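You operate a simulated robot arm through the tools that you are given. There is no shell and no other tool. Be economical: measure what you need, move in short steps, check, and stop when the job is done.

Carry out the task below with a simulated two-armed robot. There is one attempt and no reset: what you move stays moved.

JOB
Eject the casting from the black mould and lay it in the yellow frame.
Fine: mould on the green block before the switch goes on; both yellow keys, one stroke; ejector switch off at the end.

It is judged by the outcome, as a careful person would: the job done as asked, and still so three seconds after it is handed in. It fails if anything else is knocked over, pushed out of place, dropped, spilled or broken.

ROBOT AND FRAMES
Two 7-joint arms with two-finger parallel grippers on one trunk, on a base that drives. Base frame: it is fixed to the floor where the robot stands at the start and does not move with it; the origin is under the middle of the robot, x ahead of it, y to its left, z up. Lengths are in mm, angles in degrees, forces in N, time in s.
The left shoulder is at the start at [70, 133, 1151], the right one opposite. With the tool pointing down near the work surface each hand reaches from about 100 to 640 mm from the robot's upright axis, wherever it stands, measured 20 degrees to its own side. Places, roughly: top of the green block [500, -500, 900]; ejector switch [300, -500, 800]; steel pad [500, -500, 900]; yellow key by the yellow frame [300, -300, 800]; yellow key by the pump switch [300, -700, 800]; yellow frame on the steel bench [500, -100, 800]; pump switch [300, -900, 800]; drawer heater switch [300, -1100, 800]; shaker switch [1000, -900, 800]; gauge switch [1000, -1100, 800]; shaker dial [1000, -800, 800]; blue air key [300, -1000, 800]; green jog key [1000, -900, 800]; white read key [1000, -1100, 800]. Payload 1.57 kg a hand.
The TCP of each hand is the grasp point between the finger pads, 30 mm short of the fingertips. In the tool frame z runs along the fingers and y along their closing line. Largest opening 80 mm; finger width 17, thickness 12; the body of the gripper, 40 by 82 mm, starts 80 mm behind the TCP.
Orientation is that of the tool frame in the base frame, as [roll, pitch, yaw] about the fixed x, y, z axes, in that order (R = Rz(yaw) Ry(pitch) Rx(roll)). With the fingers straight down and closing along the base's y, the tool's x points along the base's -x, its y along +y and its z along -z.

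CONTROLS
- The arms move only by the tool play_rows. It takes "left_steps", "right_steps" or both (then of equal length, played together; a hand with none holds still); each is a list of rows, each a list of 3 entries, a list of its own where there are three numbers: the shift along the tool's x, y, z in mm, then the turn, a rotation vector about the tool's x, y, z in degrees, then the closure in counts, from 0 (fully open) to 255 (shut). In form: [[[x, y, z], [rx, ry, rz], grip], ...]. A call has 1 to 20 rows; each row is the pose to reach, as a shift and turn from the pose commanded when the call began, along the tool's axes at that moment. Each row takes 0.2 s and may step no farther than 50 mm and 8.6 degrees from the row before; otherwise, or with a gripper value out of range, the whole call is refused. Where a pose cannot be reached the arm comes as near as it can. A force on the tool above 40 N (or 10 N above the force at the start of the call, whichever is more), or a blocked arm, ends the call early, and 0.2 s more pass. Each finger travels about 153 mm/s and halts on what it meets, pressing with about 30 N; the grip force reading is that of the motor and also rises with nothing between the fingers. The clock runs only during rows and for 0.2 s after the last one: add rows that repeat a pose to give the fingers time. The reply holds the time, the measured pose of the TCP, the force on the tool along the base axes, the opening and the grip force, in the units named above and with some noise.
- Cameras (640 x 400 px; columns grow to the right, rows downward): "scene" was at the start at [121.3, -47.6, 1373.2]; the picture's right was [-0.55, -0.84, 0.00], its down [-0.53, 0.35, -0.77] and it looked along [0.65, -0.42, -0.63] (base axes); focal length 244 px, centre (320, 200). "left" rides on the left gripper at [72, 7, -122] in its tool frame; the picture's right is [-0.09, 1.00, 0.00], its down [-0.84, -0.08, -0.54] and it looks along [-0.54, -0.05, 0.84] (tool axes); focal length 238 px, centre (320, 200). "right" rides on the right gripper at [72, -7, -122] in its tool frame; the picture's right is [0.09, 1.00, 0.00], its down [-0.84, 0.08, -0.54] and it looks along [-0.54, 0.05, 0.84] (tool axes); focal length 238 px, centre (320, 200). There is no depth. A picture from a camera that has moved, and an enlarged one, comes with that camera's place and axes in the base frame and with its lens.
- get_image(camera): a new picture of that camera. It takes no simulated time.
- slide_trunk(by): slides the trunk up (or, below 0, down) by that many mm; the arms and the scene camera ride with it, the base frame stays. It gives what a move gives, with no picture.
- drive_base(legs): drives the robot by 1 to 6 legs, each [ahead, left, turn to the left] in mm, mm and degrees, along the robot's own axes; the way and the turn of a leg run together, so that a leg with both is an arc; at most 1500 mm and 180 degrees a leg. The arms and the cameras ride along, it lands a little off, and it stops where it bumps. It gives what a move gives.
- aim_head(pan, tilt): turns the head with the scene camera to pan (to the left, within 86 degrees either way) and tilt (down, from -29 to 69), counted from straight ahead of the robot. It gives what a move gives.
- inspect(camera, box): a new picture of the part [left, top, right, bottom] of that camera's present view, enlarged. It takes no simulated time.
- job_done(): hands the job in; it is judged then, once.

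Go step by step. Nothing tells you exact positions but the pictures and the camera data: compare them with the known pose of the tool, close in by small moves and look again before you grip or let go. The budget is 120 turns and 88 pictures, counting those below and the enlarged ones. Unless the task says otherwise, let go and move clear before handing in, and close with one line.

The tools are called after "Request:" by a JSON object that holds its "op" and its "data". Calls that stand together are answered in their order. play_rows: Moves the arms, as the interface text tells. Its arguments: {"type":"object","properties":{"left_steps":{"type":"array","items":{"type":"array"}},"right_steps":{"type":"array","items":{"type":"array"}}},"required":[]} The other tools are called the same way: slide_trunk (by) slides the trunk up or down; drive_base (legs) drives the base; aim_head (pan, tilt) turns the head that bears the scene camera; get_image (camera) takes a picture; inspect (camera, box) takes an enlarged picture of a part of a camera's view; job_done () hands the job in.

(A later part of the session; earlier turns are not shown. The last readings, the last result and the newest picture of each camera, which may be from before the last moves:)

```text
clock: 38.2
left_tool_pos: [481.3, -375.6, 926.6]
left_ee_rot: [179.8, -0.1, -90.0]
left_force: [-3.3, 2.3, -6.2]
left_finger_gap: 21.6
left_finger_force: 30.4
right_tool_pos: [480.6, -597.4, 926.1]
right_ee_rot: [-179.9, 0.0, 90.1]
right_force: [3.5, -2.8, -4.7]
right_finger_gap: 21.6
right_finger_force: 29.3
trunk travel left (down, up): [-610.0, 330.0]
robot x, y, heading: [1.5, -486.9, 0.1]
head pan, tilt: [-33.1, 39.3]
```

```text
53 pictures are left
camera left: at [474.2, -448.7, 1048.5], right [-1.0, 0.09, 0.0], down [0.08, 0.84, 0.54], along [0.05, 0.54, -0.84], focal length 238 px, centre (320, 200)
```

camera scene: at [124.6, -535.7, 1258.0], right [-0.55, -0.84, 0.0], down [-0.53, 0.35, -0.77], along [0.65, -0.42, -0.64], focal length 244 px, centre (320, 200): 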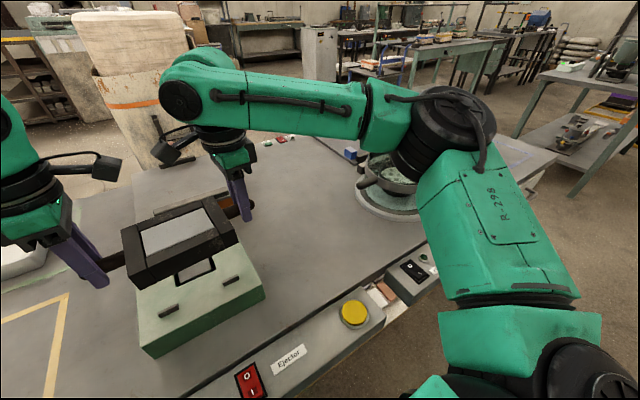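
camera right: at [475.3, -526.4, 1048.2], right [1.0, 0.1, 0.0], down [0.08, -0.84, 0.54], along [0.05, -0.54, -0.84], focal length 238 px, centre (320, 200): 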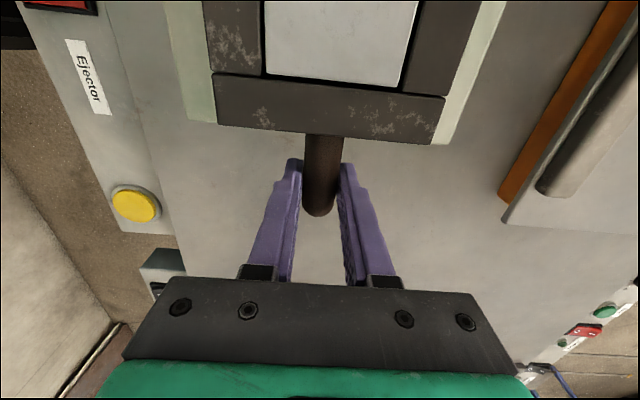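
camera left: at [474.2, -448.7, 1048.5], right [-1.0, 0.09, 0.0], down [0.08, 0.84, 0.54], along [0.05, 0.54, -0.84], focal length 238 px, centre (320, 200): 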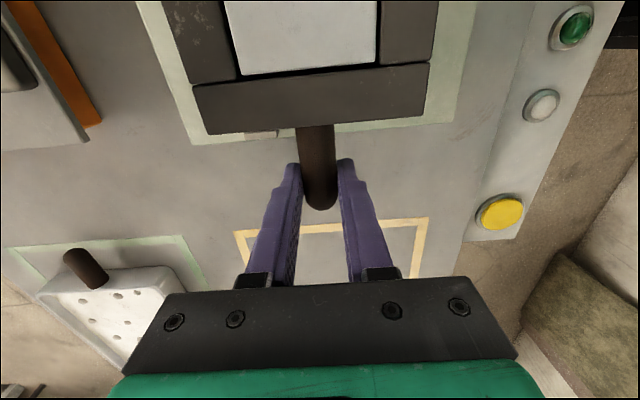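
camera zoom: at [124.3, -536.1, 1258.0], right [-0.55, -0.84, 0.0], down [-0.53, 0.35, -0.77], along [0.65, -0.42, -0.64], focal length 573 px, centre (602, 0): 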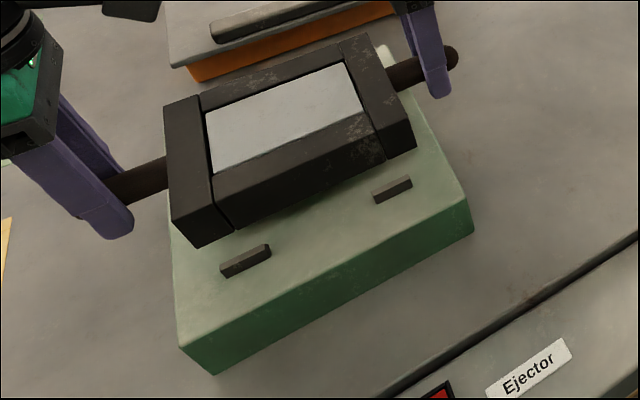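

Relative to the block, the mould is about 2 mm too far in x and 1.5 mm low in y. I'll correct that and lower gently onto the block.

Request:
{"op": "play_rows", "data": {"left_steps": [[[-1.5, 2, 0], [0, 0, 0], 255], [[-1.5, 2, 6], [0, 0, 0], 255], [[-1.5, 2, 12], [0, 0, 0], 255], [[-1.5, 2, 17], [0, 0, 0], 255], [[-1.5, 2, 21], [0, 0, 0], 255], [[-1.5, 2, 24], [0, 0, 0], 255], [[-1.5, 2, 24], [0, 0, 0], 255]], "right_steps": [[[1.5, -2, 0], [0, 0, 0], 255], [[1.5, -2, 6], [0, 0, 0], 255], [[1.5, -2, 12], [0, 0, 0], 255], [[1.5, -2, 17], [0, 0, 0], 255], [[1.5, -2, 21], [0, 0, 0], 255], [[1.5, -2, 24], [0, 0, 0], 255], [[1.5, -2, 24], [0, 0, 0], 255]]}}

Request:
{"op": "inspect", "data": {"camera": "scene", "box": [100, 200, 300, 370]}}

```text
clock: 39.8
left_tool_pos: [479.5, -374.1, 904.0]
left_ee_rot: [-179.8, -0.2, -89.9]
left_force: [7.3, -4.2, 11.8]
left_finger_gap: 21.4
left_finger_force: 30.0
right_tool_pos: [478.2, -595.6, 903.8]
right_ee_rot: [179.7, -0.2, 90.4]
right_force: [4.7, 4.2, 6.6]
right_finger_gap: 21.5
right_finger_force: 30.1
trunk travel left (down, up): [-610.0, 330.0]
robot x, y, heading: [2.2, -490.8, -0.1]
head pan, tilt: [-33.1, 39.3]
```

```text
2.35 times, centred on (200, 285) of scene
camera zoom: at [123.0, -536.6, 1258.6], right [-0.55, -0.84, 0.0], down [-0.53, 0.35, -0.77], along [0.65, -0.42, -0.63], focal length 573 px, centre (602, 0)
```

zoom: 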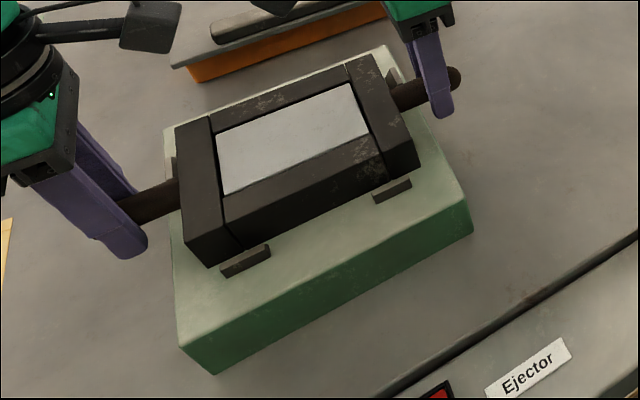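

There is contact: both hands read upward force, plus a slight +x push from the near stops. I'll zoom in to see whether it is seated.

Request:
{"op": "inspect", "data": {"camera": "scene", "box": [150, 240, 240, 320]}}

Request:
{"op": "inspect", "data": {"camera": "scene", "box": [130, 200, 250, 280]}}

```text
5.00 times, centred on (195, 280) of scene
camera zoom: at [123.0, -536.6, 1258.6], right [-0.55, -0.84, 0.0], down [-0.53, 0.35, -0.77], along [0.65, -0.42, -0.63], focal length 1218 px, centre (945, -200)
```

zoom: 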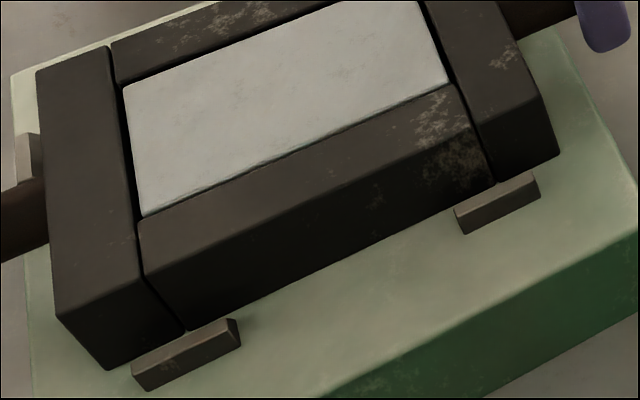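

```text
5.00 times, centred on (190, 240) of scene
camera zoom: at [123.0, -536.6, 1258.6], right [-0.55, -0.84, 0.0], down [-0.53, 0.35, -0.77], along [0.65, -0.42, -0.63], focal length 1218 px, centre (970, 0)
```

zoom: 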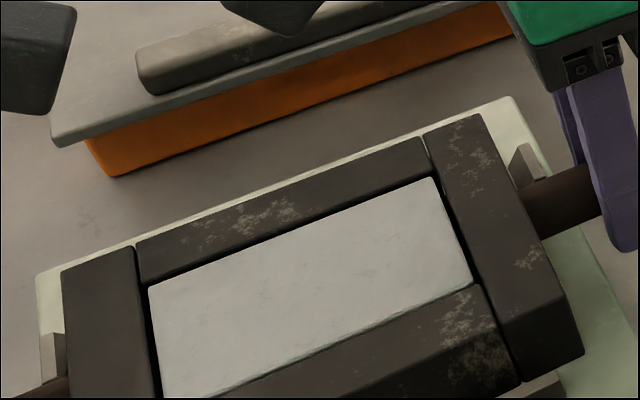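

It looks nested between the stops. I'll relieve the x push by 1.5 mm and press 2 mm further to confirm it has bottomed.

Request:
{"op": "play_rows", "data": {"left_steps": [[[0, -1, -1], [0, 0, 0], 255], [[0, -1.5, 0], [0, 0, 0], 255], [[0, -1.5, 2], [0, 0, 0], 255], [[0, -1.5, 2], [0, 0, 0], 255]], "right_steps": [[[0, 1, -1], [0, 0, 0], 255], [[0, 1.5, 0], [0, 0, 0], 255], [[0, 1.5, 2], [0, 0, 0], 255], [[0, 1.5, 2], [0, 0, 0], 255]]}}

```text
clock: 40.8
left_tool_pos: [479.4, -373.7, 904.7]
left_ee_rot: [-179.5, -0.2, -89.9]
left_force: [13.6, -2.4, 25.7]
left_finger_gap: 21.7
left_finger_force: 30.1
right_tool_pos: [478.2, -595.5, 903.6]
right_ee_rot: [179.6, -0.1, 90.2]
right_force: [6.4, 4.5, 23.7]
right_finger_gap: 21.5
right_finger_force: 30.3
trunk travel left (down, up): [-610.0, 330.0]
robot x, y, heading: [2.1, -487.4, 0.1]
head pan, tilt: [-33.1, 39.3]
```

Force is still +x and z stays at 904, so the near edge may be riding a stop's bevel. I'll lift a little, shift +3 mm in x and lower again.

Request:
{"op": "play_rows", "data": {"left_steps": [[[0, 0, -6], [0, 0, 0], 255], [[0, -2, -6], [0, 0, 0], 255], [[0, -2, -4], [0, 0, 0], 255], [[0, -2, -2], [0, 0, 0], 255], [[0, -2, 0], [0, 0, 0], 255], [[0, -2, 0], [0, 0, 0], 255]], "right_steps": [[[0, 0, -6], [0, 0, 0], 255], [[0, 2, -6], [0, 0, 0], 255], [[0, 2, -4], [0, 0, 0], 255], [[0, 2, -2], [0, 0, 0], 255], [[0, 2, 0], [0, 0, 0], 255], [[0, 2, 0], [0, 0, 0], 255]]}}

Request:
{"op": "inspect", "data": {"camera": "scene", "box": [140, 200, 250, 320]}}

```text
clock: 42.2
left_tool_pos: [479.8, -373.2, 904.7]
left_ee_rot: [-179.6, -0.2, -89.9]
left_force: [9.2, 0.7, 29.0]
left_finger_gap: 21.3
left_finger_force: 30.1
right_tool_pos: [480.5, -595.9, 903.9]
right_ee_rot: [179.7, 0.0, 90.3]
right_force: [4.5, -0.3, 9.6]
right_finger_gap: 21.7
right_finger_force: 29.8
trunk travel left (down, up): [-610.0, 330.0]
robot x, y, heading: [1.6, -490.0, 0.1]
head pan, tilt: [-33.1, 39.3]
```

```text
3.33 times, centred on (195, 260) of scene
camera zoom: at [120.2, -536.5, 1259.0], right [-0.55, -0.84, 0.0], down [-0.53, 0.35, -0.77], along [0.65, -0.42, -0.63], focal length 812 px, centre (737, 0)
```

zoom: 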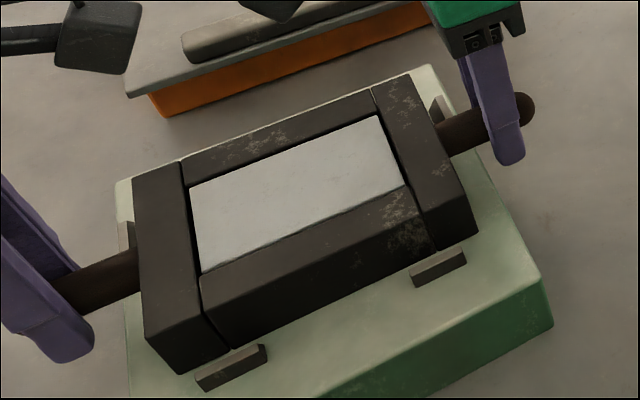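

The z is the same after the shift, so the mould is sitting flat on the block inside the stops. I'll release and lift both hands clear.

Request:
{"op": "play_rows", "data": {"left_steps": [[[0, 0, -2], [0, 0, 0], 255], [[0, 0, -2], [0, 0, 0], 110], [[0, 0, -2], [0, 0, 0], 110], [[0, 0, -20], [0, 0, 0], 110], [[0, 0, -50], [0, 0, 0], 110], [[0, 0, -90], [0, 0, 0], 110], [[0, 0, -130], [0, 0, 0], 110], [[0, 0, -150], [0, 0, 0], 110]], "right_steps": [[[0, 0, -2], [0, 0, 0], 255], [[0, 0, -2], [0, 0, 0], 110], [[0, 0, -2], [0, 0, 0], 110], [[0, 0, -20], [0, 0, 0], 110], [[0, 0, -50], [0, 0, 0], 110], [[0, 0, -90], [0, 0, 0], 110], [[0, 0, -130], [0, 0, 0], 110], [[0, 0, -150], [0, 0, 0], 110]]}}

Request:
{"op": "aim_head", "data": {"pan": -5, "tilt": 55}}

Request:
{"op": "get_image", "data": {"camera": "scene"}}

Request:
{"op": "get_image", "data": {"camera": "right"}}

```text
clock: 44.0
left_tool_pos: [481.9, -373.4, 1050.5]
left_ee_rot: [-180.0, -0.1, -90.0]
left_force: [-0.6, 0.0, -0.9]
left_finger_gap: 45.5
left_finger_force: 0.1
right_tool_pos: [474.6, -599.1, 1006.8]
right_ee_rot: [180.0, 0.0, 90.3]
right_force: [-0.9, -0.2, 0.3]
right_finger_gap: 45.3
right_finger_force: 0.0
right hand out of reach, approached as far as the arm can: row 7, 8
trunk travel left (down, up): [-610.0, 330.0]
robot x, y, heading: [1.0, -490.4, -0.1]
head pan, tilt: [-33.1, 39.3]
```

```text
clock: 44.9
left_tool_pos: [481.9, -373.5, 1050.2]
left_ee_rot: [179.9, -0.2, -89.9]
left_force: [-0.4, -0.2, 0.8]
left_finger_gap: 45.6
left_finger_force: 0.0
right_tool_pos: [473.2, -600.2, 1007.1]
right_ee_rot: [-180.0, 0.0, 90.4]
right_force: [0.8, -0.4, -0.6]
right_finger_gap: 45.2
right_finger_force: 0.0
trunk travel left (down, up): [-610.0, 330.0]
robot x, y, heading: [4.6, -488.1, -0.0]
head pan, tilt: [-5.0, 55.0]
```

```text
48 pictures are left
camera scene: at [122.8, -495.8, 1236.6], right [-0.09, -1.0, 0.0], down [-0.82, 0.07, -0.57], along [0.57, -0.05, -0.82], focal length 244 px, centre (320, 200)
```

scene: 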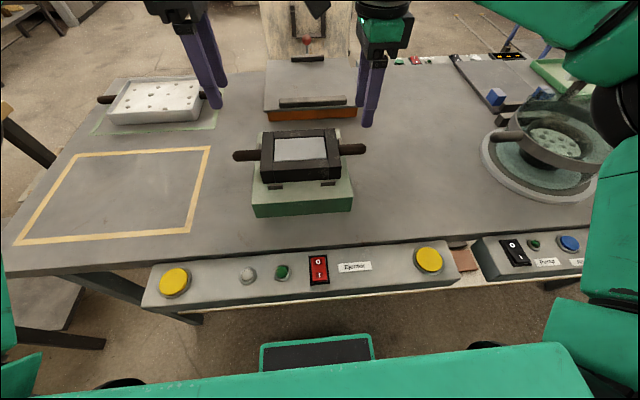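

```text
47 pictures are left
camera right: at [468.6, -528.8, 1129.7], right [1.0, 0.1, 0.0], down [0.08, -0.84, 0.54], along [0.05, -0.54, -0.84], focal length 238 px, centre (320, 200)
```

right: 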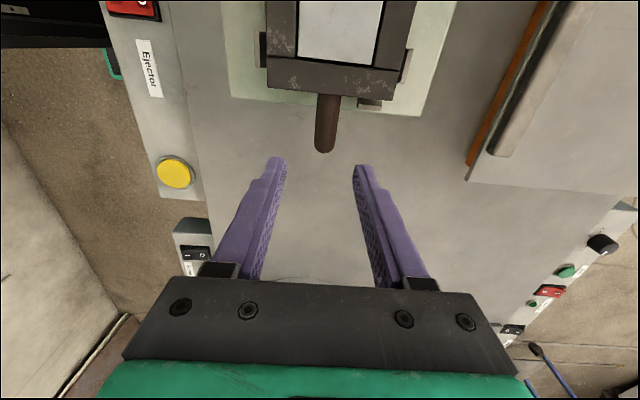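

Here is a good overview. I'll zoom in on the seated mould and on the panel to read the switch state and positions.

Request:
{"op": "inspect", "data": {"camera": "scene", "box": [220, 110, 380, 220]}}

Request:
{"op": "inspect", "data": {"camera": "scene", "box": [130, 220, 470, 320]}}

Request:
{"op": "inspect", "data": {"camera": "right", "box": [220, 0, 440, 120]}}

```text
3.64 times, centred on (300, 165) of scene
camera zoom: at [122.8, -495.8, 1236.6], right [-0.09, -1.0, 0.0], down [-0.82, 0.07, -0.57], along [0.57, -0.05, -0.82], focal length 886 px, centre (393, 327)
```

zoom: 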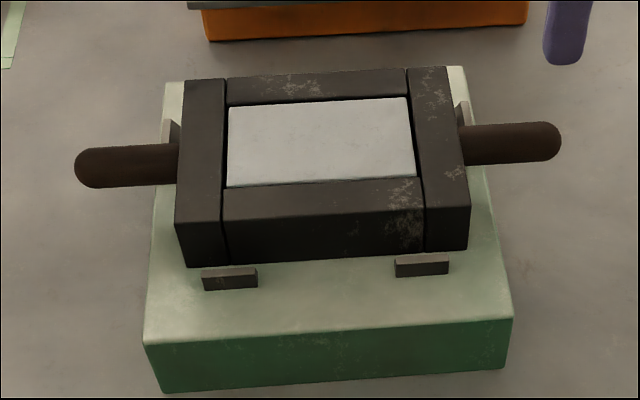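

```text
1.88 times, centred on (300, 270) of scene
camera zoom: at [122.8, -495.8, 1236.6], right [-0.09, -1.0, 0.0], down [-0.82, 0.07, -0.57], along [0.57, -0.05, -0.82], focal length 459 px, centre (358, 68)
```

zoom: 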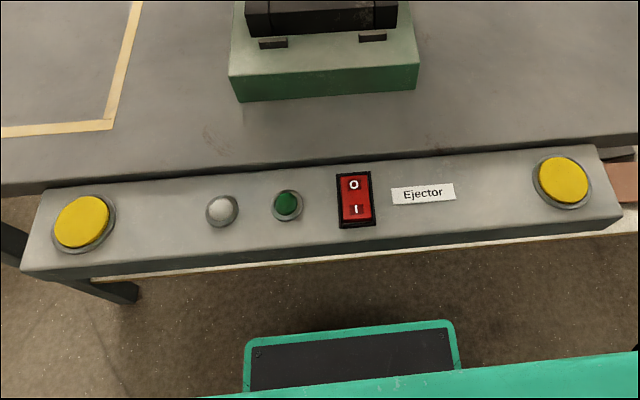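

```text
2.91 times, centred on (330, 60) of right
camera zoom: at [468.6, -528.8, 1129.7], right [1.0, 0.1, 0.0], down [0.08, -0.84, 0.54], along [0.05, -0.54, -0.84], focal length 693 px, centre (291, 607)
```

zoom: 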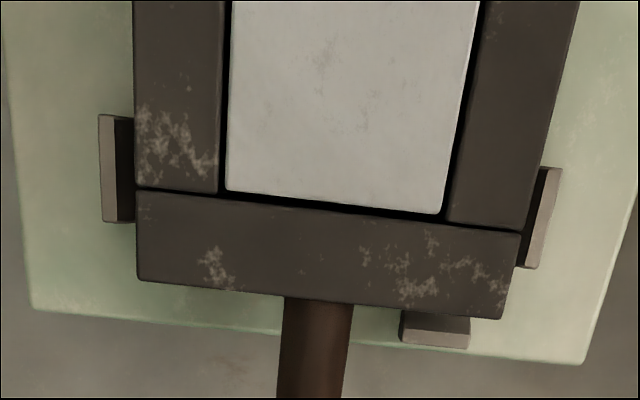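

The mould is seated squarely in the nest, and the switch shows O at the far end and I at the near end. The keys are at about (268,-260) and (268,-706) with tops near z≈814; the rocker spans x≈244–289 at y≈-505. I'll close both hands, turn them back to yaw 180, and park the left over its key and the right over the I side.

Request:
{"op": "play_rows", "data": {"left_steps": [[[-9, 18, 0], [0, 0, 8], 255], [[-18, 36, 0], [0, 0, 16], 255], [[-27, 54, 0], [0, 0, 24], 255], [[-36, 72, 0], [0, 0, 32], 255], [[-45, 90, 5], [0, 0, 40], 255], [[-54, 108, 15], [0, 0, 48], 255], [[-63, 126, 30], [0, 0, 56], 255], [[-72, 144, 45], [0, 0, 64], 255], [[-81, 162, 60], [0, 0, 72], 255], [[-90, 180, 75], [0, 0, 80], 255], [[-100, 198, 90], [0, 0, 86], 255], [[-113, 214, 110], [0, 0, 90], 255], [[-113, 214, 110], [0, 0, 90], 255]], "right_steps": [[[8, -18, 0], [0, 0, -8], 255], [[16, -37, 0], [0, 0, -16], 255], [[24, -56, 0], [0, 0, -24], 255], [[32, -75, 0], [0, 0, -32], 255], [[40, -94, 0], [0, 0, -40], 255], [[48, -113, 0], [0, 0, -48], 255], [[56, -132, 0], [0, 0, -56], 255], [[64, -151, 0], [0, 0, -64], 255], [[72, -170, 10], [0, 0, -72], 255], [[80, -190, 20], [0, 0, -80], 255], [[88, -207, 33], [0, 0, -86], 255], [[95, -221, 47], [0, 0, -90], 255], [[95, -221, 47], [0, 0, -90], 255]]}}

Request:
{"op": "get_image", "data": {"camera": "scene"}}

Request:
{"op": "get_image", "data": {"camera": "right"}}

Request:
{"op": "get_image", "data": {"camera": "left"}}

```text
clock: 47.7
left_tool_pos: [268.0, -263.1, 940.4]
left_ee_rot: [180.0, 0.1, 180.0]
left_force: [-0.7, -0.1, 0.5]
left_finger_gap: 0.0
left_finger_force: 21.4
right_tool_pos: [253.6, -508.4, 959.9]
right_ee_rot: [179.9, 0.1, -179.7]
right_force: [-0.3, -0.4, -0.3]
right_finger_gap: 0.0
right_finger_force: 21.1
trunk travel left (down, up): [-610.0, 330.0]
robot x, y, heading: [0.0, -491.3, -0.0]
head pan, tilt: [-5.0, 55.0]
```

```text
43 pictures are left
camera scene: at [123.1, -496.1, 1236.5], right [-0.09, -1.0, 0.0], down [-0.82, 0.07, -0.57], along [0.57, -0.05, -0.82], focal length 244 px, centre (320, 200)
```

scene: 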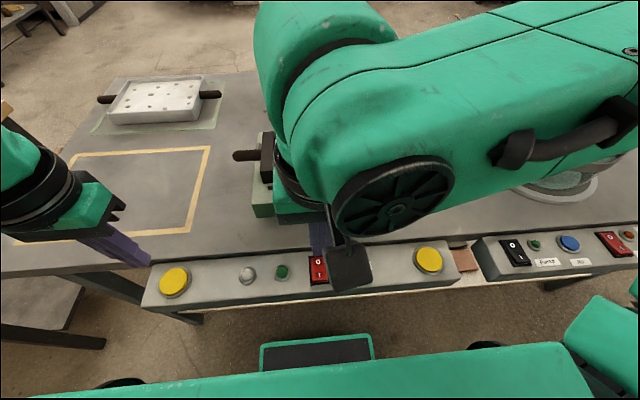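

```text
42 pictures are left
camera right: at [182.8, -515.7, 1083.0], right [-0.1, 1.0, 0.0], down [0.84, 0.08, 0.54], along [0.54, 0.05, -0.84], focal length 238 px, centre (320, 200)
```

right: 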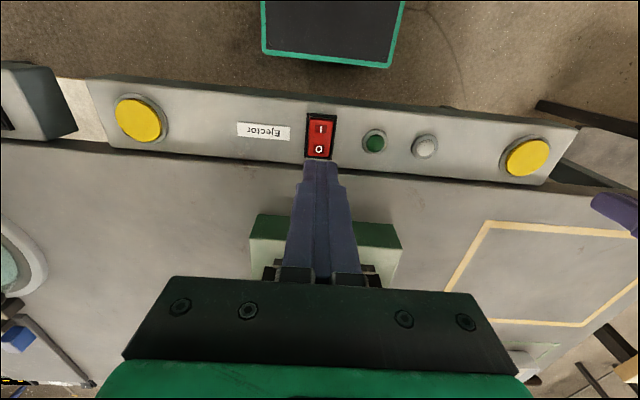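

```text
41 pictures are left
camera left: at [194.4, -256.4, 1062.4], right [0.09, 1.0, 0.0], down [0.84, -0.08, 0.54], along [0.54, -0.05, -0.84], focal length 238 px, centre (320, 200)
```

left: 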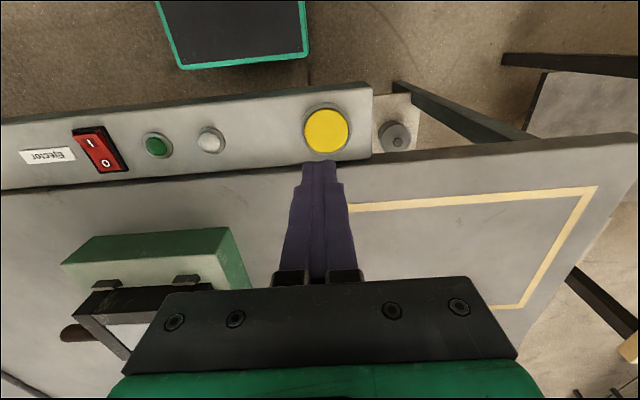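

The right fingertips line up with the rocker at y≈-508, with I at x≈256. I'll come down close, then press in small steps.

Request:
{"op": "play_rows", "data": {"left_steps": [[[0, 3, 0], [0, 0, 0], 255], [[0, 6, 20], [0, 0, 0], 255], [[0, 7, 40], [0, 0, 0], 255], [[0, 7, 60], [0, 0, 0], 255], [[0, 7, 60], [0, 0, 0], 255]], "right_steps": [[[-1, 0, 35], [0, 0, 0], 255], [[-1, 0, 65], [0, 0, 0], 255], [[-1, 0, 85], [0, 0, 0], 255], [[-1, 0, 98], [0, 0, 0], 255], [[-1, 0, 98], [0, 0, 0], 255]]}}

Request:
{"op": "inspect", "data": {"camera": "right", "box": [240, 90, 400, 230]}}

Request:
{"op": "inspect", "data": {"camera": "left", "box": [60, 60, 400, 260]}}

```text
clock: 48.9
left_tool_pos: [265.7, -256.8, 881.0]
left_ee_rot: [-180.0, 0.0, -179.9]
left_force: [-0.7, 0.1, -0.3]
left_finger_gap: 0.0
left_finger_force: 21.0
right_tool_pos: [266.5, -505.0, 879.4]
right_ee_rot: [179.8, 0.1, -179.7]
right_force: [0.5, 0.6, 0.0]
right_finger_gap: 0.0
right_finger_force: 21.2
right hand out of reach, approached as far as the arm can: row 2, 3, 4, 5
trunk travel left (down, up): [-610.0, 330.0]
robot x, y, heading: [2.5, -489.5, -0.2]
head pan, tilt: [-5.0, 55.0]
```

```text
2.86 times, centred on (320, 160) of right
camera zoom: at [195.6, -513.6, 1002.5], right [-0.09, 1.0, 0.0], down [0.84, 0.08, 0.54], along [0.54, 0.05, -0.84], focal length 681 px, centre (320, 314)
```

zoom: 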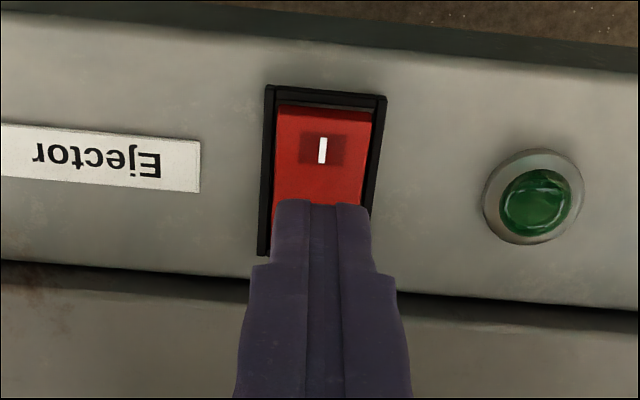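

```text
1.88 times, centred on (230, 160) of left
camera zoom: at [193.5, -251.3, 1003.0], right [0.09, 1.0, 0.0], down [0.84, -0.08, 0.54], along [0.54, -0.05, -0.84], focal length 449 px, centre (489, 275)
```

zoom: 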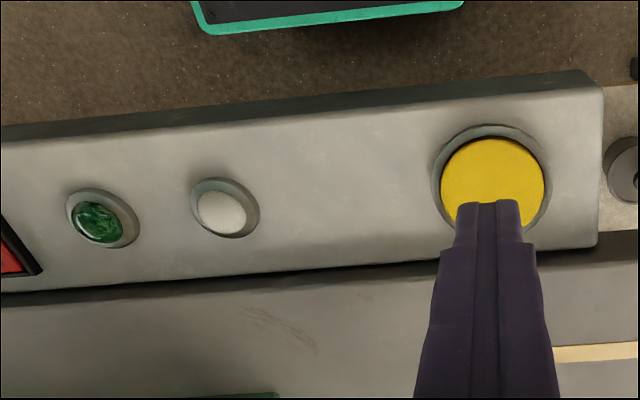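

The right arm again can't fold low enough here. I'll raise both hands and lower the trunk another 100 mm, which helped before.

Request:
{"op": "play_rows", "data": {"left_steps": [[[0, 0, -30], [0, 0, 0], 255], [[0, 0, -60], [0, 0, 0], 255], [[0, 0, -80], [0, 0, 0], 255], [[0, 0, -90], [0, 0, 0], 255]], "right_steps": [[[0, 0, -30], [0, 0, 0], 255], [[0, 0, -60], [0, 0, 0], 255], [[11.5, -3.6, -80], [0, 0, 0], 255], [[11.5, -3.6, -80], [0, 0, 0], 255]]}}

Request:
{"op": "slide_trunk", "data": {"by": -100}}

```text
clock: 49.9
left_tool_pos: [268.6, -255.0, 970.0]
left_ee_rot: [180.0, 0.0, 180.0]
left_force: [0.5, -0.6, 0.0]
left_finger_gap: 0.2
left_finger_force: 21.4
right_tool_pos: [254.6, -507.5, 958.7]
right_ee_rot: [179.9, -0.1, -179.7]
right_force: [0.7, 0.2, 0.1]
right_finger_gap: 0.0
right_finger_force: 21.2
trunk travel left (down, up): [-610.0, 330.0]
robot x, y, heading: [2.0, -490.4, 0.1]
head pan, tilt: [-5.0, 55.0]
```

```text
clock: 51.2
left_tool_pos: [266.7, -255.3, 869.8]
left_ee_rot: [-179.9, -0.1, -179.9]
left_force: [-1.1, 0.4, 0.5]
left_finger_gap: 0.2
left_finger_force: 21.2
right_tool_pos: [254.6, -508.9, 858.6]
right_ee_rot: [-180.0, 0.0, -179.7]
right_force: [0.0, -0.1, 0.3]
right_finger_gap: 0.0
right_finger_force: 22.0
trunk travel left (down, up): [-510.0, 430.0]
robot x, y, heading: [2.1, -489.4, -0.0]
head pan, tilt: [-5.0, 55.0]
```

Now the right tip is at z≈829 over the I end. I'll check alignment before pressing.

Request:
{"op": "inspect", "data": {"camera": "right", "box": [240, 90, 400, 230]}}

```text
2.86 times, centred on (320, 160) of right
camera zoom: at [184.1, -516.5, 981.9], right [-0.1, 1.0, 0.0], down [0.84, 0.08, 0.54], along [0.54, 0.05, -0.84], focal length 681 px, centre (320, 314)
```

zoom: 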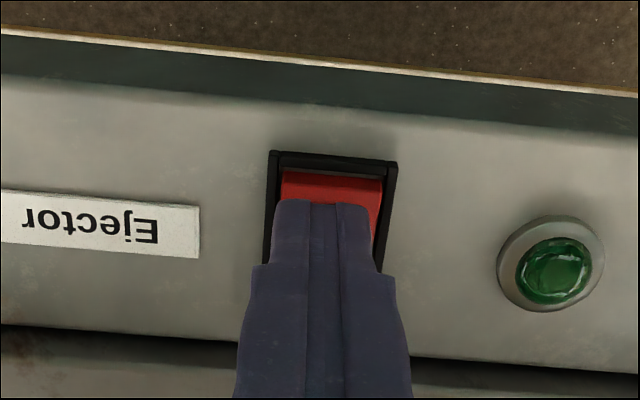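

The fingertip is over the I half, so I'll press down gently in steps.

Request:
{"op": "play_rows", "data": {"right_steps": [[[-2, 0, 5], [0, 0, 0], 255], [[-2, 0, 10], [0, 0, 0], 255], [[-2, 0, 14], [0, 0, 0], 255], [[-2, 0, 17], [0, 0, 0], 255], [[-2, 0, 20], [0, 0, 0], 255], [[-2, 0, 20], [0, 0, 0], 255]]}}

Request:
{"op": "inspect", "data": {"camera": "right", "box": [240, 90, 400, 230]}}

```text
clock: 52.3
left_tool_pos: [264.7, -255.8, 870.9]
left_ee_rot: [-180.0, 0.1, -180.0]
left_force: [0.5, 0.9, 0.1]
left_finger_gap: 0.0
left_finger_force: 21.4
right_tool_pos: [258.3, -508.8, 846.5]
right_ee_rot: [179.6, 1.0, -179.6]
right_force: [-7.9, -5.1, 18.6]
right_finger_gap: 0.0
right_finger_force: 21.2
trunk travel left (down, up): [-510.0, 430.0]
robot x, y, heading: [0.6, -487.7, 0.1]
head pan, tilt: [-5.0, 55.0]
stopped in row 5 (right hand): the force on the tool passed its limit (the readings are from after the stop); the commanded pose is now the measured one
```

```text
2.86 times, centred on (320, 160) of right
camera zoom: at [184.2, -517.5, 967.5], right [-0.1, 1.0, 0.01], down [0.83, 0.08, 0.56], along [0.55, 0.06, -0.83], focal length 681 px, centre (320, 314)
```

zoom: 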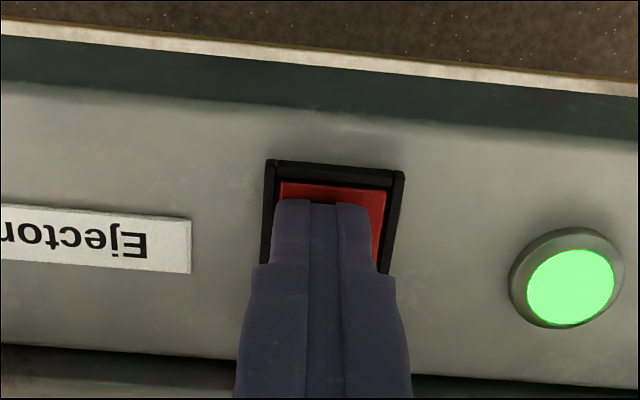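

The green lamp is lit, so the ejector is on. Next the right hand goes up and over to its yellow key.

Request:
{"op": "play_rows", "data": {"right_steps": [[[0, 0, -15], [0, 0, 0], 255], [[0, 0, -40], [0, 0, 0], 255], [[-3, -45, -40], [0, 0, 0], 255], [[-6, -90, -40], [0, 0, 0], 255], [[-9, -135, -40], [0, 0, 0], 255], [[-11, -180, -40], [0, 0, 0], 255], [[-11, -198, -30], [0, 0, 0], 255], [[-11, -198, -24], [0, 0, 0], 255]]}}

Request:
{"op": "inspect", "data": {"camera": "right", "box": [220, 60, 420, 220]}}

Request:
{"op": "inspect", "data": {"camera": "left", "box": [220, 60, 420, 220]}}

Request:
{"op": "get_image", "data": {"camera": "scene"}}

```text
clock: 54.1
left_tool_pos: [268.1, -255.3, 870.7]
left_ee_rot: [180.0, 0.0, -179.8]
left_force: [0.0, 0.3, -0.1]
left_finger_gap: 0.1
left_finger_force: 21.1
right_tool_pos: [274.5, -707.5, 870.8]
right_ee_rot: [179.6, 0.5, -179.7]
right_force: [-0.6, -0.6, 0.5]
right_finger_gap: 0.1
right_finger_force: 21.1
right hand out of reach, approached as far as the arm can: row 8
trunk travel left (down, up): [-510.0, 430.0]
robot x, y, heading: [0.3, -488.8, -0.2]
head pan, tilt: [-5.0, 55.0]
```

```text
2.50 times, centred on (320, 140) of right
camera zoom: at [201.9, -717.1, 992.1], right [-0.1, 1.0, 0.01], down [0.83, 0.08, 0.55], along [0.55, 0.06, -0.84], focal length 596 px, centre (320, 350)
```

zoom: 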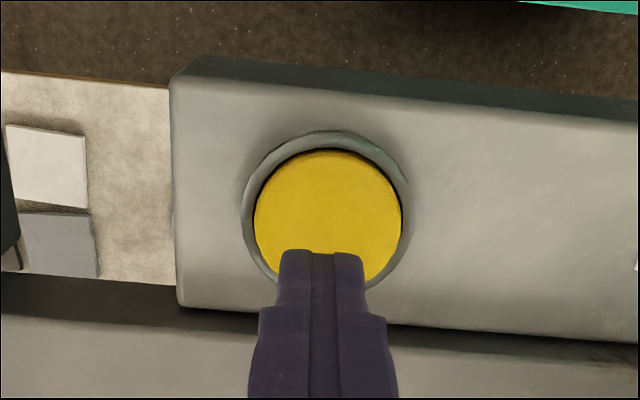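

```text
2.50 times, centred on (320, 140) of left
camera zoom: at [194.9, -250.3, 992.2], right [0.09, 1.0, 0.0], down [0.84, -0.08, 0.54], along [0.54, -0.05, -0.84], focal length 596 px, centre (320, 350)
```

zoom: 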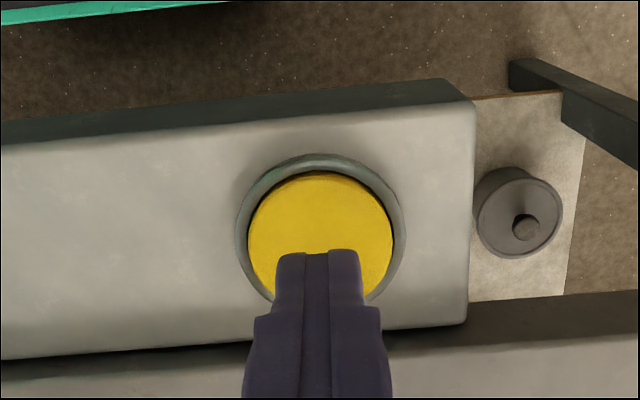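

```text
34 pictures are left
camera scene: at [123.0, -496.6, 1136.5], right [-0.09, -1.0, 0.0], down [-0.82, 0.07, -0.57], along [0.57, -0.05, -0.82], focal length 244 px, centre (320, 200)
```

scene: 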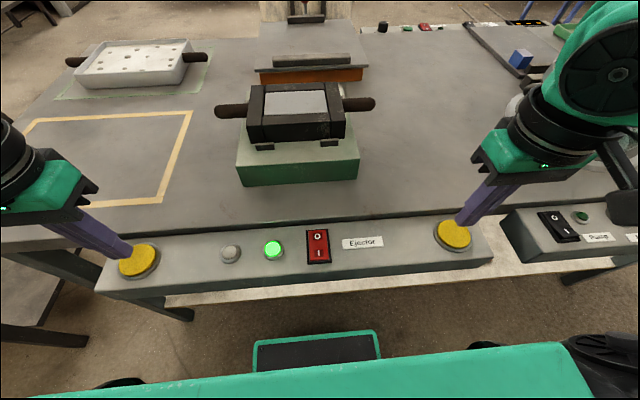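

Both fingertips are over the keys, but the right arm is at its low limit again. I'll raise both hands 100 mm and lower the trunk 100 mm to gain room to press.

Request:
{"op": "play_rows", "data": {"left_steps": [[[0, 0, -30], [0, 0, 0], 255], [[0, 0, -65], [0, 0, 0], 255], [[1, -1, -100], [0, 0, 0], 255], [[1, -1, -100], [0, 0, 0], 255]], "right_steps": [[[0, 0, -30], [0, 0, 0], 255], [[0, 0, -65], [0, 0, 0], 255], [[4, 0, -100], [0, 0, 0], 255], [[4, 0, -100], [0, 0, 0], 255]]}}

Request:
{"op": "slide_trunk", "data": {"by": -100}}

```text
clock: 55.1
left_tool_pos: [271.6, -259.3, 966.9]
left_ee_rot: [-179.9, -0.1, -179.9]
left_force: [0.0, 0.6, 0.2]
left_finger_gap: 0.1
left_finger_force: 21.1
left hand out of reach, approached as far as the arm can: row 3, 4
right_tool_pos: [268.1, -706.3, 970.3]
right_ee_rot: [179.7, 0.5, -179.7]
right_force: [-0.5, -0.2, -0.4]
right_finger_gap: 0.0
right_finger_force: 21.5
trunk travel left (down, up): [-510.0, 430.0]
robot x, y, heading: [1.7, -490.0, -0.2]
head pan, tilt: [-5.0, 55.0]
```

```text
clock: 56.5
left_tool_pos: [269.5, -260.3, 866.1]
left_ee_rot: [180.0, 0.1, -179.9]
left_force: [-0.3, -0.4, 0.0]
left_finger_gap: 0.0
left_finger_force: 21.6
right_tool_pos: [266.5, -705.6, 871.3]
right_ee_rot: [179.8, 0.6, -179.7]
right_force: [-0.2, 0.6, 0.7]
right_finger_gap: 0.1
right_finger_force: 20.9
trunk travel left (down, up): [-410.0, 530.0]
robot x, y, heading: [0.1, -493.1, -0.1]
head pan, tilt: [-5.0, 55.0]
```

Both tips are about 25 mm above the key caps. Now I'll press both together in one stroke and hold.

Request:
{"op": "play_rows", "data": {"left_steps": [[[2, 2, 8], [0, 0, 0], 255], [[2, 2, 14], [0, 0, 0], 255], [[2, 2, 18], [0, 0, 0], 255], [[2, 2, 22], [0, 0, 0], 255], [[2, 2, 26], [0, 0, 0], 255], [[2, 2, 30], [0, 0, 0], 255], [[2, 2, 30], [0, 0, 0], 255], [[2, 2, 30], [0, 0, 0], 255]], "right_steps": [[[-3, 0, 13], [0, 0, 0], 255], [[-3, 0, 19], [0, 0, 0], 255], [[-3, 0, 23], [0, 0, 0], 255], [[-3, 0, 27], [0, 0, 0], 255], [[-3, 0, 31], [0, 0, 0], 255], [[-3, 0, 35], [0, 0, 0], 255], [[-3, 0, 35], [0, 0, 0], 255], [[-3, 0, 35], [0, 0, 0], 255]]}}

Request:
{"op": "get_image", "data": {"camera": "scene"}}

```text
clock: 58.1
left_tool_pos: [265.2, -258.8, 840.2]
left_ee_rot: [-179.6, 0.8, -179.8]
left_force: [3.3, 0.0, 19.7]
left_finger_gap: 0.0
left_finger_force: 21.2
right_tool_pos: [269.6, -704.8, 841.4]
right_ee_rot: [179.6, 2.0, -179.8]
right_force: [-1.3, -2.4, 26.6]
right_finger_gap: 0.0
right_finger_force: 21.5
trunk travel left (down, up): [-410.0, 530.0]
robot x, y, heading: [3.1, -488.7, -0.0]
head pan, tilt: [-5.0, 55.0]
stopped in row 8 (right hand): the force on the tool passed its limit (the readings are from after the stop); the commanded pose is now the measured one
```

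```text
33 pictures are left
camera scene: at [118.6, -495.1, 1037.7], right [-0.09, -1.0, 0.0], down [-0.81, 0.07, -0.58], along [0.57, -0.05, -0.82], focal length 244 px, centre (320, 200)
```

scene: 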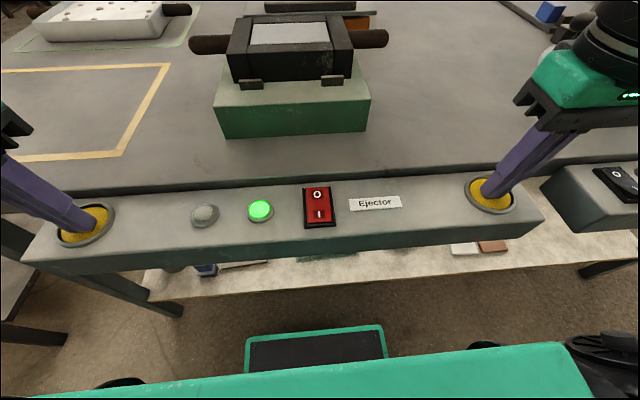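

Request:
{"op": "inspect", "data": {"camera": "scene", "box": [180, 0, 400, 140]}}

Request:
{"op": "inspect", "data": {"camera": "scene", "box": [30, 160, 530, 260]}}

```text
2.86 times, centred on (290, 70) of scene
camera zoom: at [118.6, -495.1, 1037.7], right [-0.09, -1.0, 0.0], down [-0.81, 0.07, -0.58], along [0.57, -0.05, -0.82], focal length 696 px, centre (406, 571)
```

zoom: 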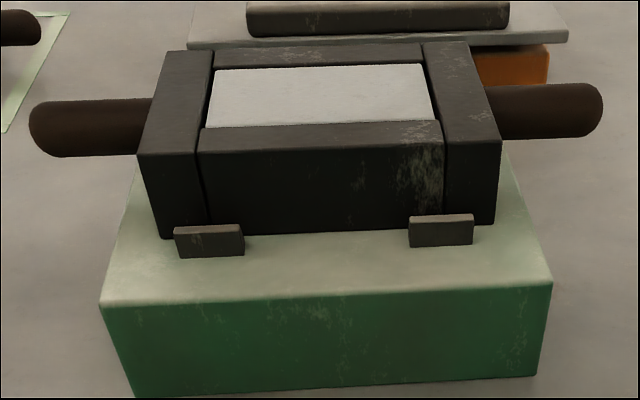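

```text
1.28 times, centred on (280, 210) of scene
camera zoom: at [118.6, -495.1, 1037.7], right [-0.09, -1.0, 0.0], down [-0.81, 0.07, -0.58], along [0.57, -0.05, -0.82], focal length 312 px, centre (371, 187)
```

zoom: 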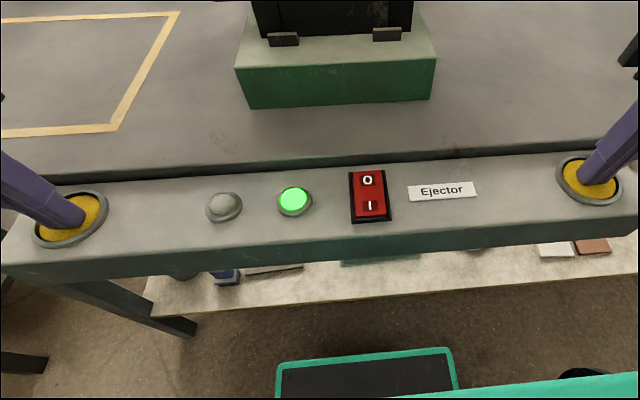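

Both keys are down but I don't see the casting rise yet; the stroke may need holding. I'll keep both pressed a little longer.

Request:
{"op": "play_rows", "data": {"left_steps": [[[0, 0, 1], [0, 0, 0], 255], [[0, 0, 1], [0, 0, 0], 255], [[0, 0, 1], [0, 0, 0], 255], [[0, 0, 1], [0, 0, 0], 255], [[0, 0, 1], [0, 0, 0], 255]], "right_steps": [[[0, 0, 1], [0, 0, 0], 255], [[0, 0, 1], [0, 0, 0], 255], [[0, 0, 1], [0, 0, 0], 255], [[0, 0, 1], [0, 0, 0], 255], [[0, 0, 1], [0, 0, 0], 255]]}}

Request:
{"op": "get_image", "data": {"camera": "scene"}}

```text
clock: 58.8
left_tool_pos: [264.5, -258.7, 841.9]
left_ee_rot: [-179.6, 1.0, -179.8]
left_force: [0.5, 1.6, 23.0]
left_finger_gap: 0.0
left_finger_force: 22.1
right_tool_pos: [267.7, -705.5, 839.4]
right_ee_rot: [179.6, 2.2, -179.8]
right_force: [-5.1, -1.1, 25.6]
right_finger_gap: 0.0
right_finger_force: 21.8
trunk travel left (down, up): [-410.0, 530.0]
robot x, y, heading: [-0.3, -487.9, -0.4]
head pan, tilt: [-5.0, 55.0]
stopped in row 3 (right hand): the force on the tool passed its limit (the readings are from after the stop); the commanded pose is now the measured one
```

```text
30 pictures are left
camera scene: at [117.3, -495.6, 1037.8], right [-0.09, -1.0, 0.0], down [-0.81, 0.07, -0.58], along [0.58, -0.05, -0.82], focal length 244 px, centre (320, 200)
```

scene: 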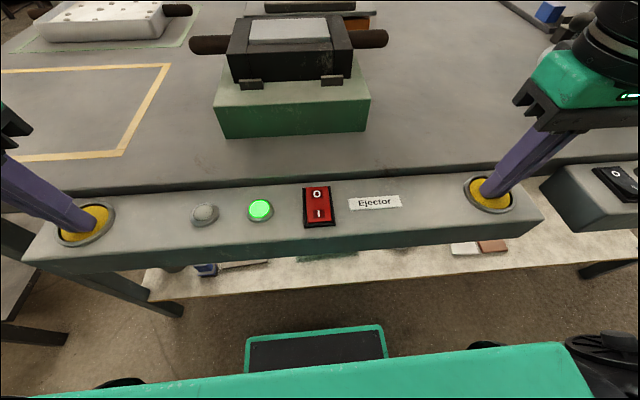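

The casting is visibly rising, so I'll hold until the stroke completes.

Request:
{"op": "play_rows", "data": {"left_steps": [[[0, 0, 0], [0, 0, 0], 255], [[0, 0, 0], [0, 0, 0], 255], [[0, 0, 0], [0, 0, 0], 255], [[0, 0, 0], [0, 0, 0], 255], [[0, 0, 0], [0, 0, 0], 255], [[0, 0, 0], [0, 0, 0], 255], [[0, 0, 0], [0, 0, 0], 255]], "right_steps": [[[0, 0, 0], [0, 0, 0], 255], [[0, 0, 0], [0, 0, 0], 255], [[0, 0, 0], [0, 0, 0], 255], [[0, 0, 0], [0, 0, 0], 255], [[0, 0, 0], [0, 0, 0], 255], [[0, 0, 0], [0, 0, 0], 255], [[0, 0, 0], [0, 0, 0], 255]]}}

Request:
{"op": "get_image", "data": {"camera": "scene"}}

```text
clock: 60.4
left_tool_pos: [263.6, -258.5, 839.2]
left_ee_rot: [-179.8, 0.5, -179.9]
left_force: [-6.5, -3.7, 26.9]
left_finger_gap: 0.0
left_finger_force: 21.3
right_tool_pos: [269.0, -704.6, 838.6]
right_ee_rot: [179.7, 1.8, -179.7]
right_force: [2.9, 4.4, 28.5]
right_finger_gap: 0.0
right_finger_force: 22.0
trunk travel left (down, up): [-410.0, 530.0]
robot x, y, heading: [1.5, -490.7, -0.0]
head pan, tilt: [-5.0, 55.0]
```

```text
29 pictures are left
camera scene: at [118.2, -495.7, 1037.3], right [-0.09, -1.0, 0.0], down [-0.81, 0.07, -0.58], along [0.58, -0.05, -0.82], focal length 244 px, centre (320, 200)
```

scene: 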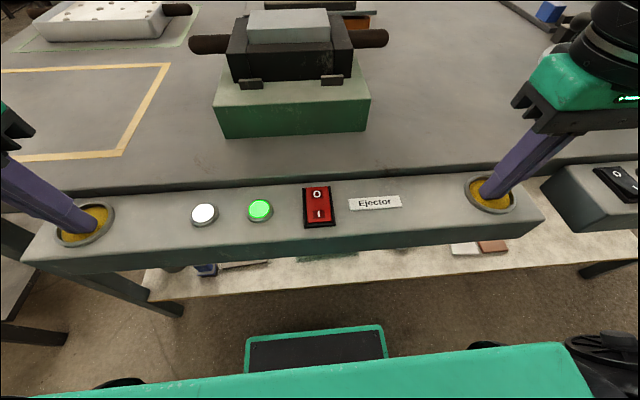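

The white lamp is lit and the casting stands proud of the mould, so the stroke is done. I'll lift both hands off the keys together.

Request:
{"op": "play_rows", "data": {"left_steps": [[[0, 0, -15], [0, 0, 0], 255], [[0, 0, -30], [0, 0, 0], 255], [[0, 0, -60], [0, 0, 0], 255], [[0, 0, -90], [0, 0, 0], 255], [[0, 0, -90], [0, 0, 0], 255]], "right_steps": [[[0, 0, -15], [0, 0, 0], 255], [[0, 0, -30], [0, 0, 0], 255], [[0, 0, -60], [0, 0, 0], 255], [[0, 0, -90], [0, 0, 0], 255], [[0, 0, -90], [0, 0, 0], 255]]}}

Request:
{"op": "inspect", "data": {"camera": "scene", "box": [170, 0, 410, 240]}}

```text
clock: 61.6
left_tool_pos: [284.8, -279.2, 912.6]
left_ee_rot: [-179.8, 0.5, -179.9]
left_force: [1.1, 0.4, -0.4]
left_finger_gap: 0.1
left_finger_force: 21.5
left hand out of reach, approached as far as the arm can: row 3, 4, 5
right_tool_pos: [269.4, -706.5, 928.1]
right_ee_rot: [179.8, 1.4, -179.9]
right_force: [-0.2, -0.3, -0.7]
right_finger_gap: 0.0
right_finger_force: 21.3
trunk travel left (down, up): [-410.0, 530.0]
robot x, y, heading: [0.5, -492.2, -0.0]
head pan, tilt: [-5.0, 55.0]
```

```text
1.67 times, centred on (290, 120) of scene
camera zoom: at [123.1, -495.6, 1036.5], right [-0.09, -1.0, 0.0], down [-0.82, 0.07, -0.57], along [0.57, -0.05, -0.82], focal length 406 px, centre (370, 333)
```

zoom: 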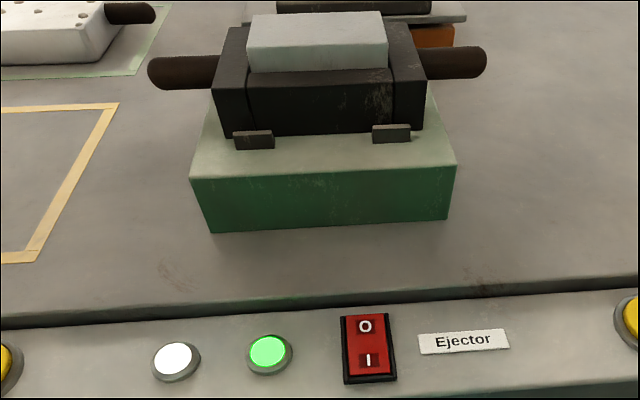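

The casting stays proud, so I'll take it out before switching off in case the pad retracts. I'll raise the trunk, shift right so the left arm has comfortable reach, and turn the left hand to close across the casting's 62 mm side.

Request:
{"op": "slide_trunk", "data": {"by": 200}}

Request:
{"op": "drive_base", "data": {"legs": [[0, -110, 0]]}}

Request:
{"op": "play_rows", "data": {"left_steps": [[[-10, 10, 0], [0, 0, -8], 0], [[-25, 15, 0], [0, 0, -16], 0], [[-45, 15, 0], [0, 0, -24], 0], [[-65, 10, 5], [0, 0, -32], 0], [[-85, 0, 15], [0, 0, -40], 0], [[-105, -15, 25], [0, 0, -48], 0], [[-125, -30, 35], [0, 0, -56], 0], [[-145, -45, 45], [0, 0, -64], 0], [[-165, -60, 55], [0, 0, -72], 0], [[-180, -75, 65], [0, 0, -80], 0], [[-190, -88, 75], [0, 0, -86], 0], [[-195, -97, 85], [0, 0, -90], 0], [[-195, -97, 85], [0, 0, -90], 0]]}}

Request:
{"op": "get_image", "data": {"camera": "left"}}

Request:
{"op": "get_image", "data": {"camera": "scene"}}

```text
clock: 63.8
left_tool_pos: [285.6, -277.6, 1111.6]
left_ee_rot: [-179.9, 0.5, -179.9]
left_force: [-0.2, -0.6, 0.6]
left_finger_gap: 0.0
left_finger_force: 20.6
right_tool_pos: [270.1, -708.5, 1128.2]
right_ee_rot: [179.6, 1.4, -179.9]
right_force: [0.0, 0.1, 0.5]
right_finger_gap: 0.1
right_finger_force: 21.5
trunk travel left (down, up): [-610.0, 330.0]
robot x, y, heading: [-0.4, -489.8, -0.1]
head pan, tilt: [-5.0, 55.0]
```

```text
clock: 65.0
left_tool_pos: [285.3, -390.3, 1110.0]
left_ee_rot: [-179.7, 0.4, -179.8]
left_force: [0.0, -0.3, -0.4]
left_finger_gap: 0.1
left_finger_force: 20.9
right_tool_pos: [269.3, -817.7, 1128.1]
right_ee_rot: [179.7, 1.4, -179.7]
right_force: [-0.3, 0.2, -0.9]
right_finger_gap: 0.2
right_finger_force: 21.5
trunk travel left (down, up): [-610.0, 330.0]
robot x, y, heading: [3.6, -600.1, -0.2]
head pan, tilt: [-5.0, 55.0]
```

```text
clock: 67.8
left_tool_pos: [480.5, -487.0, 1028.3]
left_ee_rot: [-179.6, -0.2, -89.8]
left_force: [-0.1, 0.8, -1.0]
left_finger_gap: 79.9
left_finger_force: 0.1
right_tool_pos: [269.1, -819.0, 1128.6]
right_ee_rot: [179.6, 1.4, -179.8]
right_force: [0.4, -0.3, 0.4]
right_finger_gap: 0.0
right_finger_force: 20.9
trunk travel left (down, up): [-610.0, 330.0]
robot x, y, heading: [4.3, -606.9, 0.3]
head pan, tilt: [-5.0, 55.0]
```

```text
27 pictures are left
camera left: at [473.6, -560.1, 1151.4], right [-1.0, 0.09, -0.01], down [0.07, 0.84, 0.54], along [0.05, 0.54, -0.84], focal length 238 px, centre (320, 200)
```

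left: 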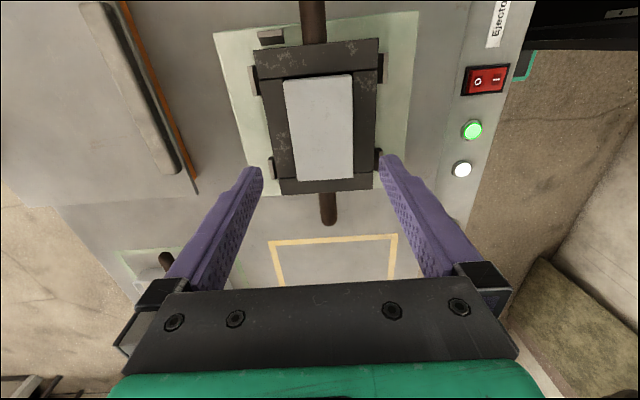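

```text
26 pictures are left
camera scene: at [122.8, -608.3, 1236.6], right [-0.09, -1.0, 0.0], down [-0.82, 0.07, -0.57], along [0.57, -0.05, -0.82], focal length 244 px, centre (320, 200)
```

scene: 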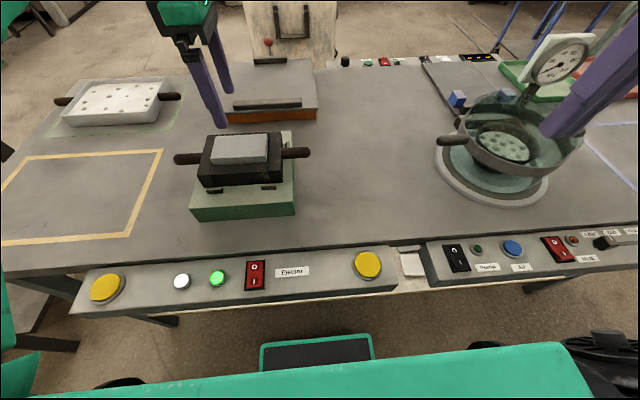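

The casting top is at about z≈916, centred at (481,-486) and square. I'll descend to z≈940 and check finger height.

Request:
{"op": "play_rows", "data": {"left_steps": [[[0, 0, 30], [0, 0, 0], 0], [[0, 0, 60], [0, 0, 0], 0], [[0, 0, 80], [0, 0, 0], 0], [[0, 0, 88], [0, 0, 0], 0], [[0, 0, 88], [0, 0, 0], 0]]}}

Request:
{"op": "inspect", "data": {"camera": "scene", "box": [160, 60, 330, 220]}}

Request:
{"op": "get_image", "data": {"camera": "left"}}

```text
clock: 69.0
left_tool_pos: [481.9, -489.3, 941.3]
left_ee_rot: [-179.6, -0.2, -89.8]
left_force: [-0.1, -0.5, 0.2]
left_finger_gap: 79.8
left_finger_force: 0.0
right_tool_pos: [270.0, -819.1, 1127.9]
right_ee_rot: [179.5, 1.4, -179.8]
right_force: [-0.1, -0.8, -0.1]
right_finger_gap: 0.2
right_finger_force: 21.4
trunk travel left (down, up): [-610.0, 330.0]
robot x, y, heading: [3.7, -600.9, 0.3]
head pan, tilt: [-5.0, 55.0]
```

```text
2.50 times, centred on (245, 140) of scene
camera zoom: at [122.9, -608.5, 1236.5], right [-0.09, -1.0, 0.0], down [-0.82, 0.07, -0.57], along [0.57, -0.05, -0.82], focal length 609 px, centre (508, 350)
```

zoom: 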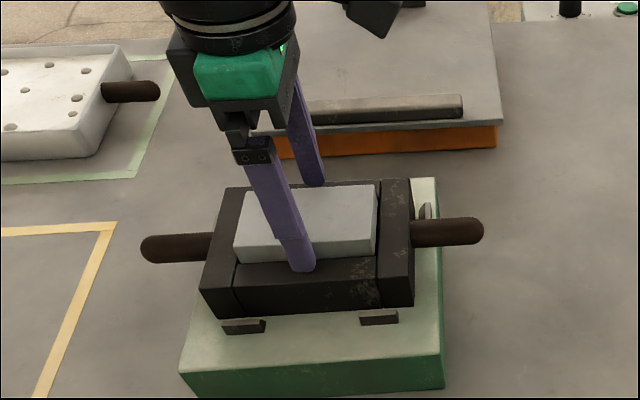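

```text
24 pictures are left
camera left: at [473.9, -560.9, 1063.1], right [-1.0, 0.09, -0.01], down [0.07, 0.84, 0.54], along [0.05, 0.54, -0.84], focal length 238 px, centre (320, 200)
```

left: 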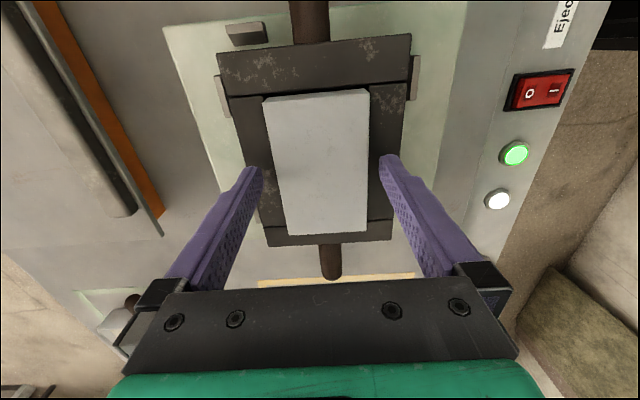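

The fingers straddle the casting evenly. I'll go 4 mm lower, close, and settle.

Request:
{"op": "play_rows", "data": {"left_steps": [[[0, 0, 2], [0, 0, 0], 0], [[0, 0, 4], [0, 0, 0], 0], [[0, 0, 4], [0, 0, 0], 100], [[0, 0, 4], [0, 0, 0], 255], [[0, 0, 4], [0, 0, 0], 255], [[0, 0, 4], [0, 0, 0], 255]]}}

```text
clock: 70.4
left_tool_pos: [480.9, -487.2, 936.4]
left_ee_rot: [-179.6, -0.2, -89.8]
left_force: [-0.4, -0.2, -0.2]
left_finger_gap: 60.4
left_finger_force: 30.0
right_tool_pos: [269.7, -819.1, 1127.3]
right_ee_rot: [179.6, 1.4, -179.8]
right_force: [-0.2, 0.2, -0.1]
right_finger_gap: 0.0
right_finger_force: 20.8
trunk travel left (down, up): [-610.0, 330.0]
robot x, y, heading: [2.1, -599.6, 0.1]
head pan, tilt: [-5.0, 55.0]
```

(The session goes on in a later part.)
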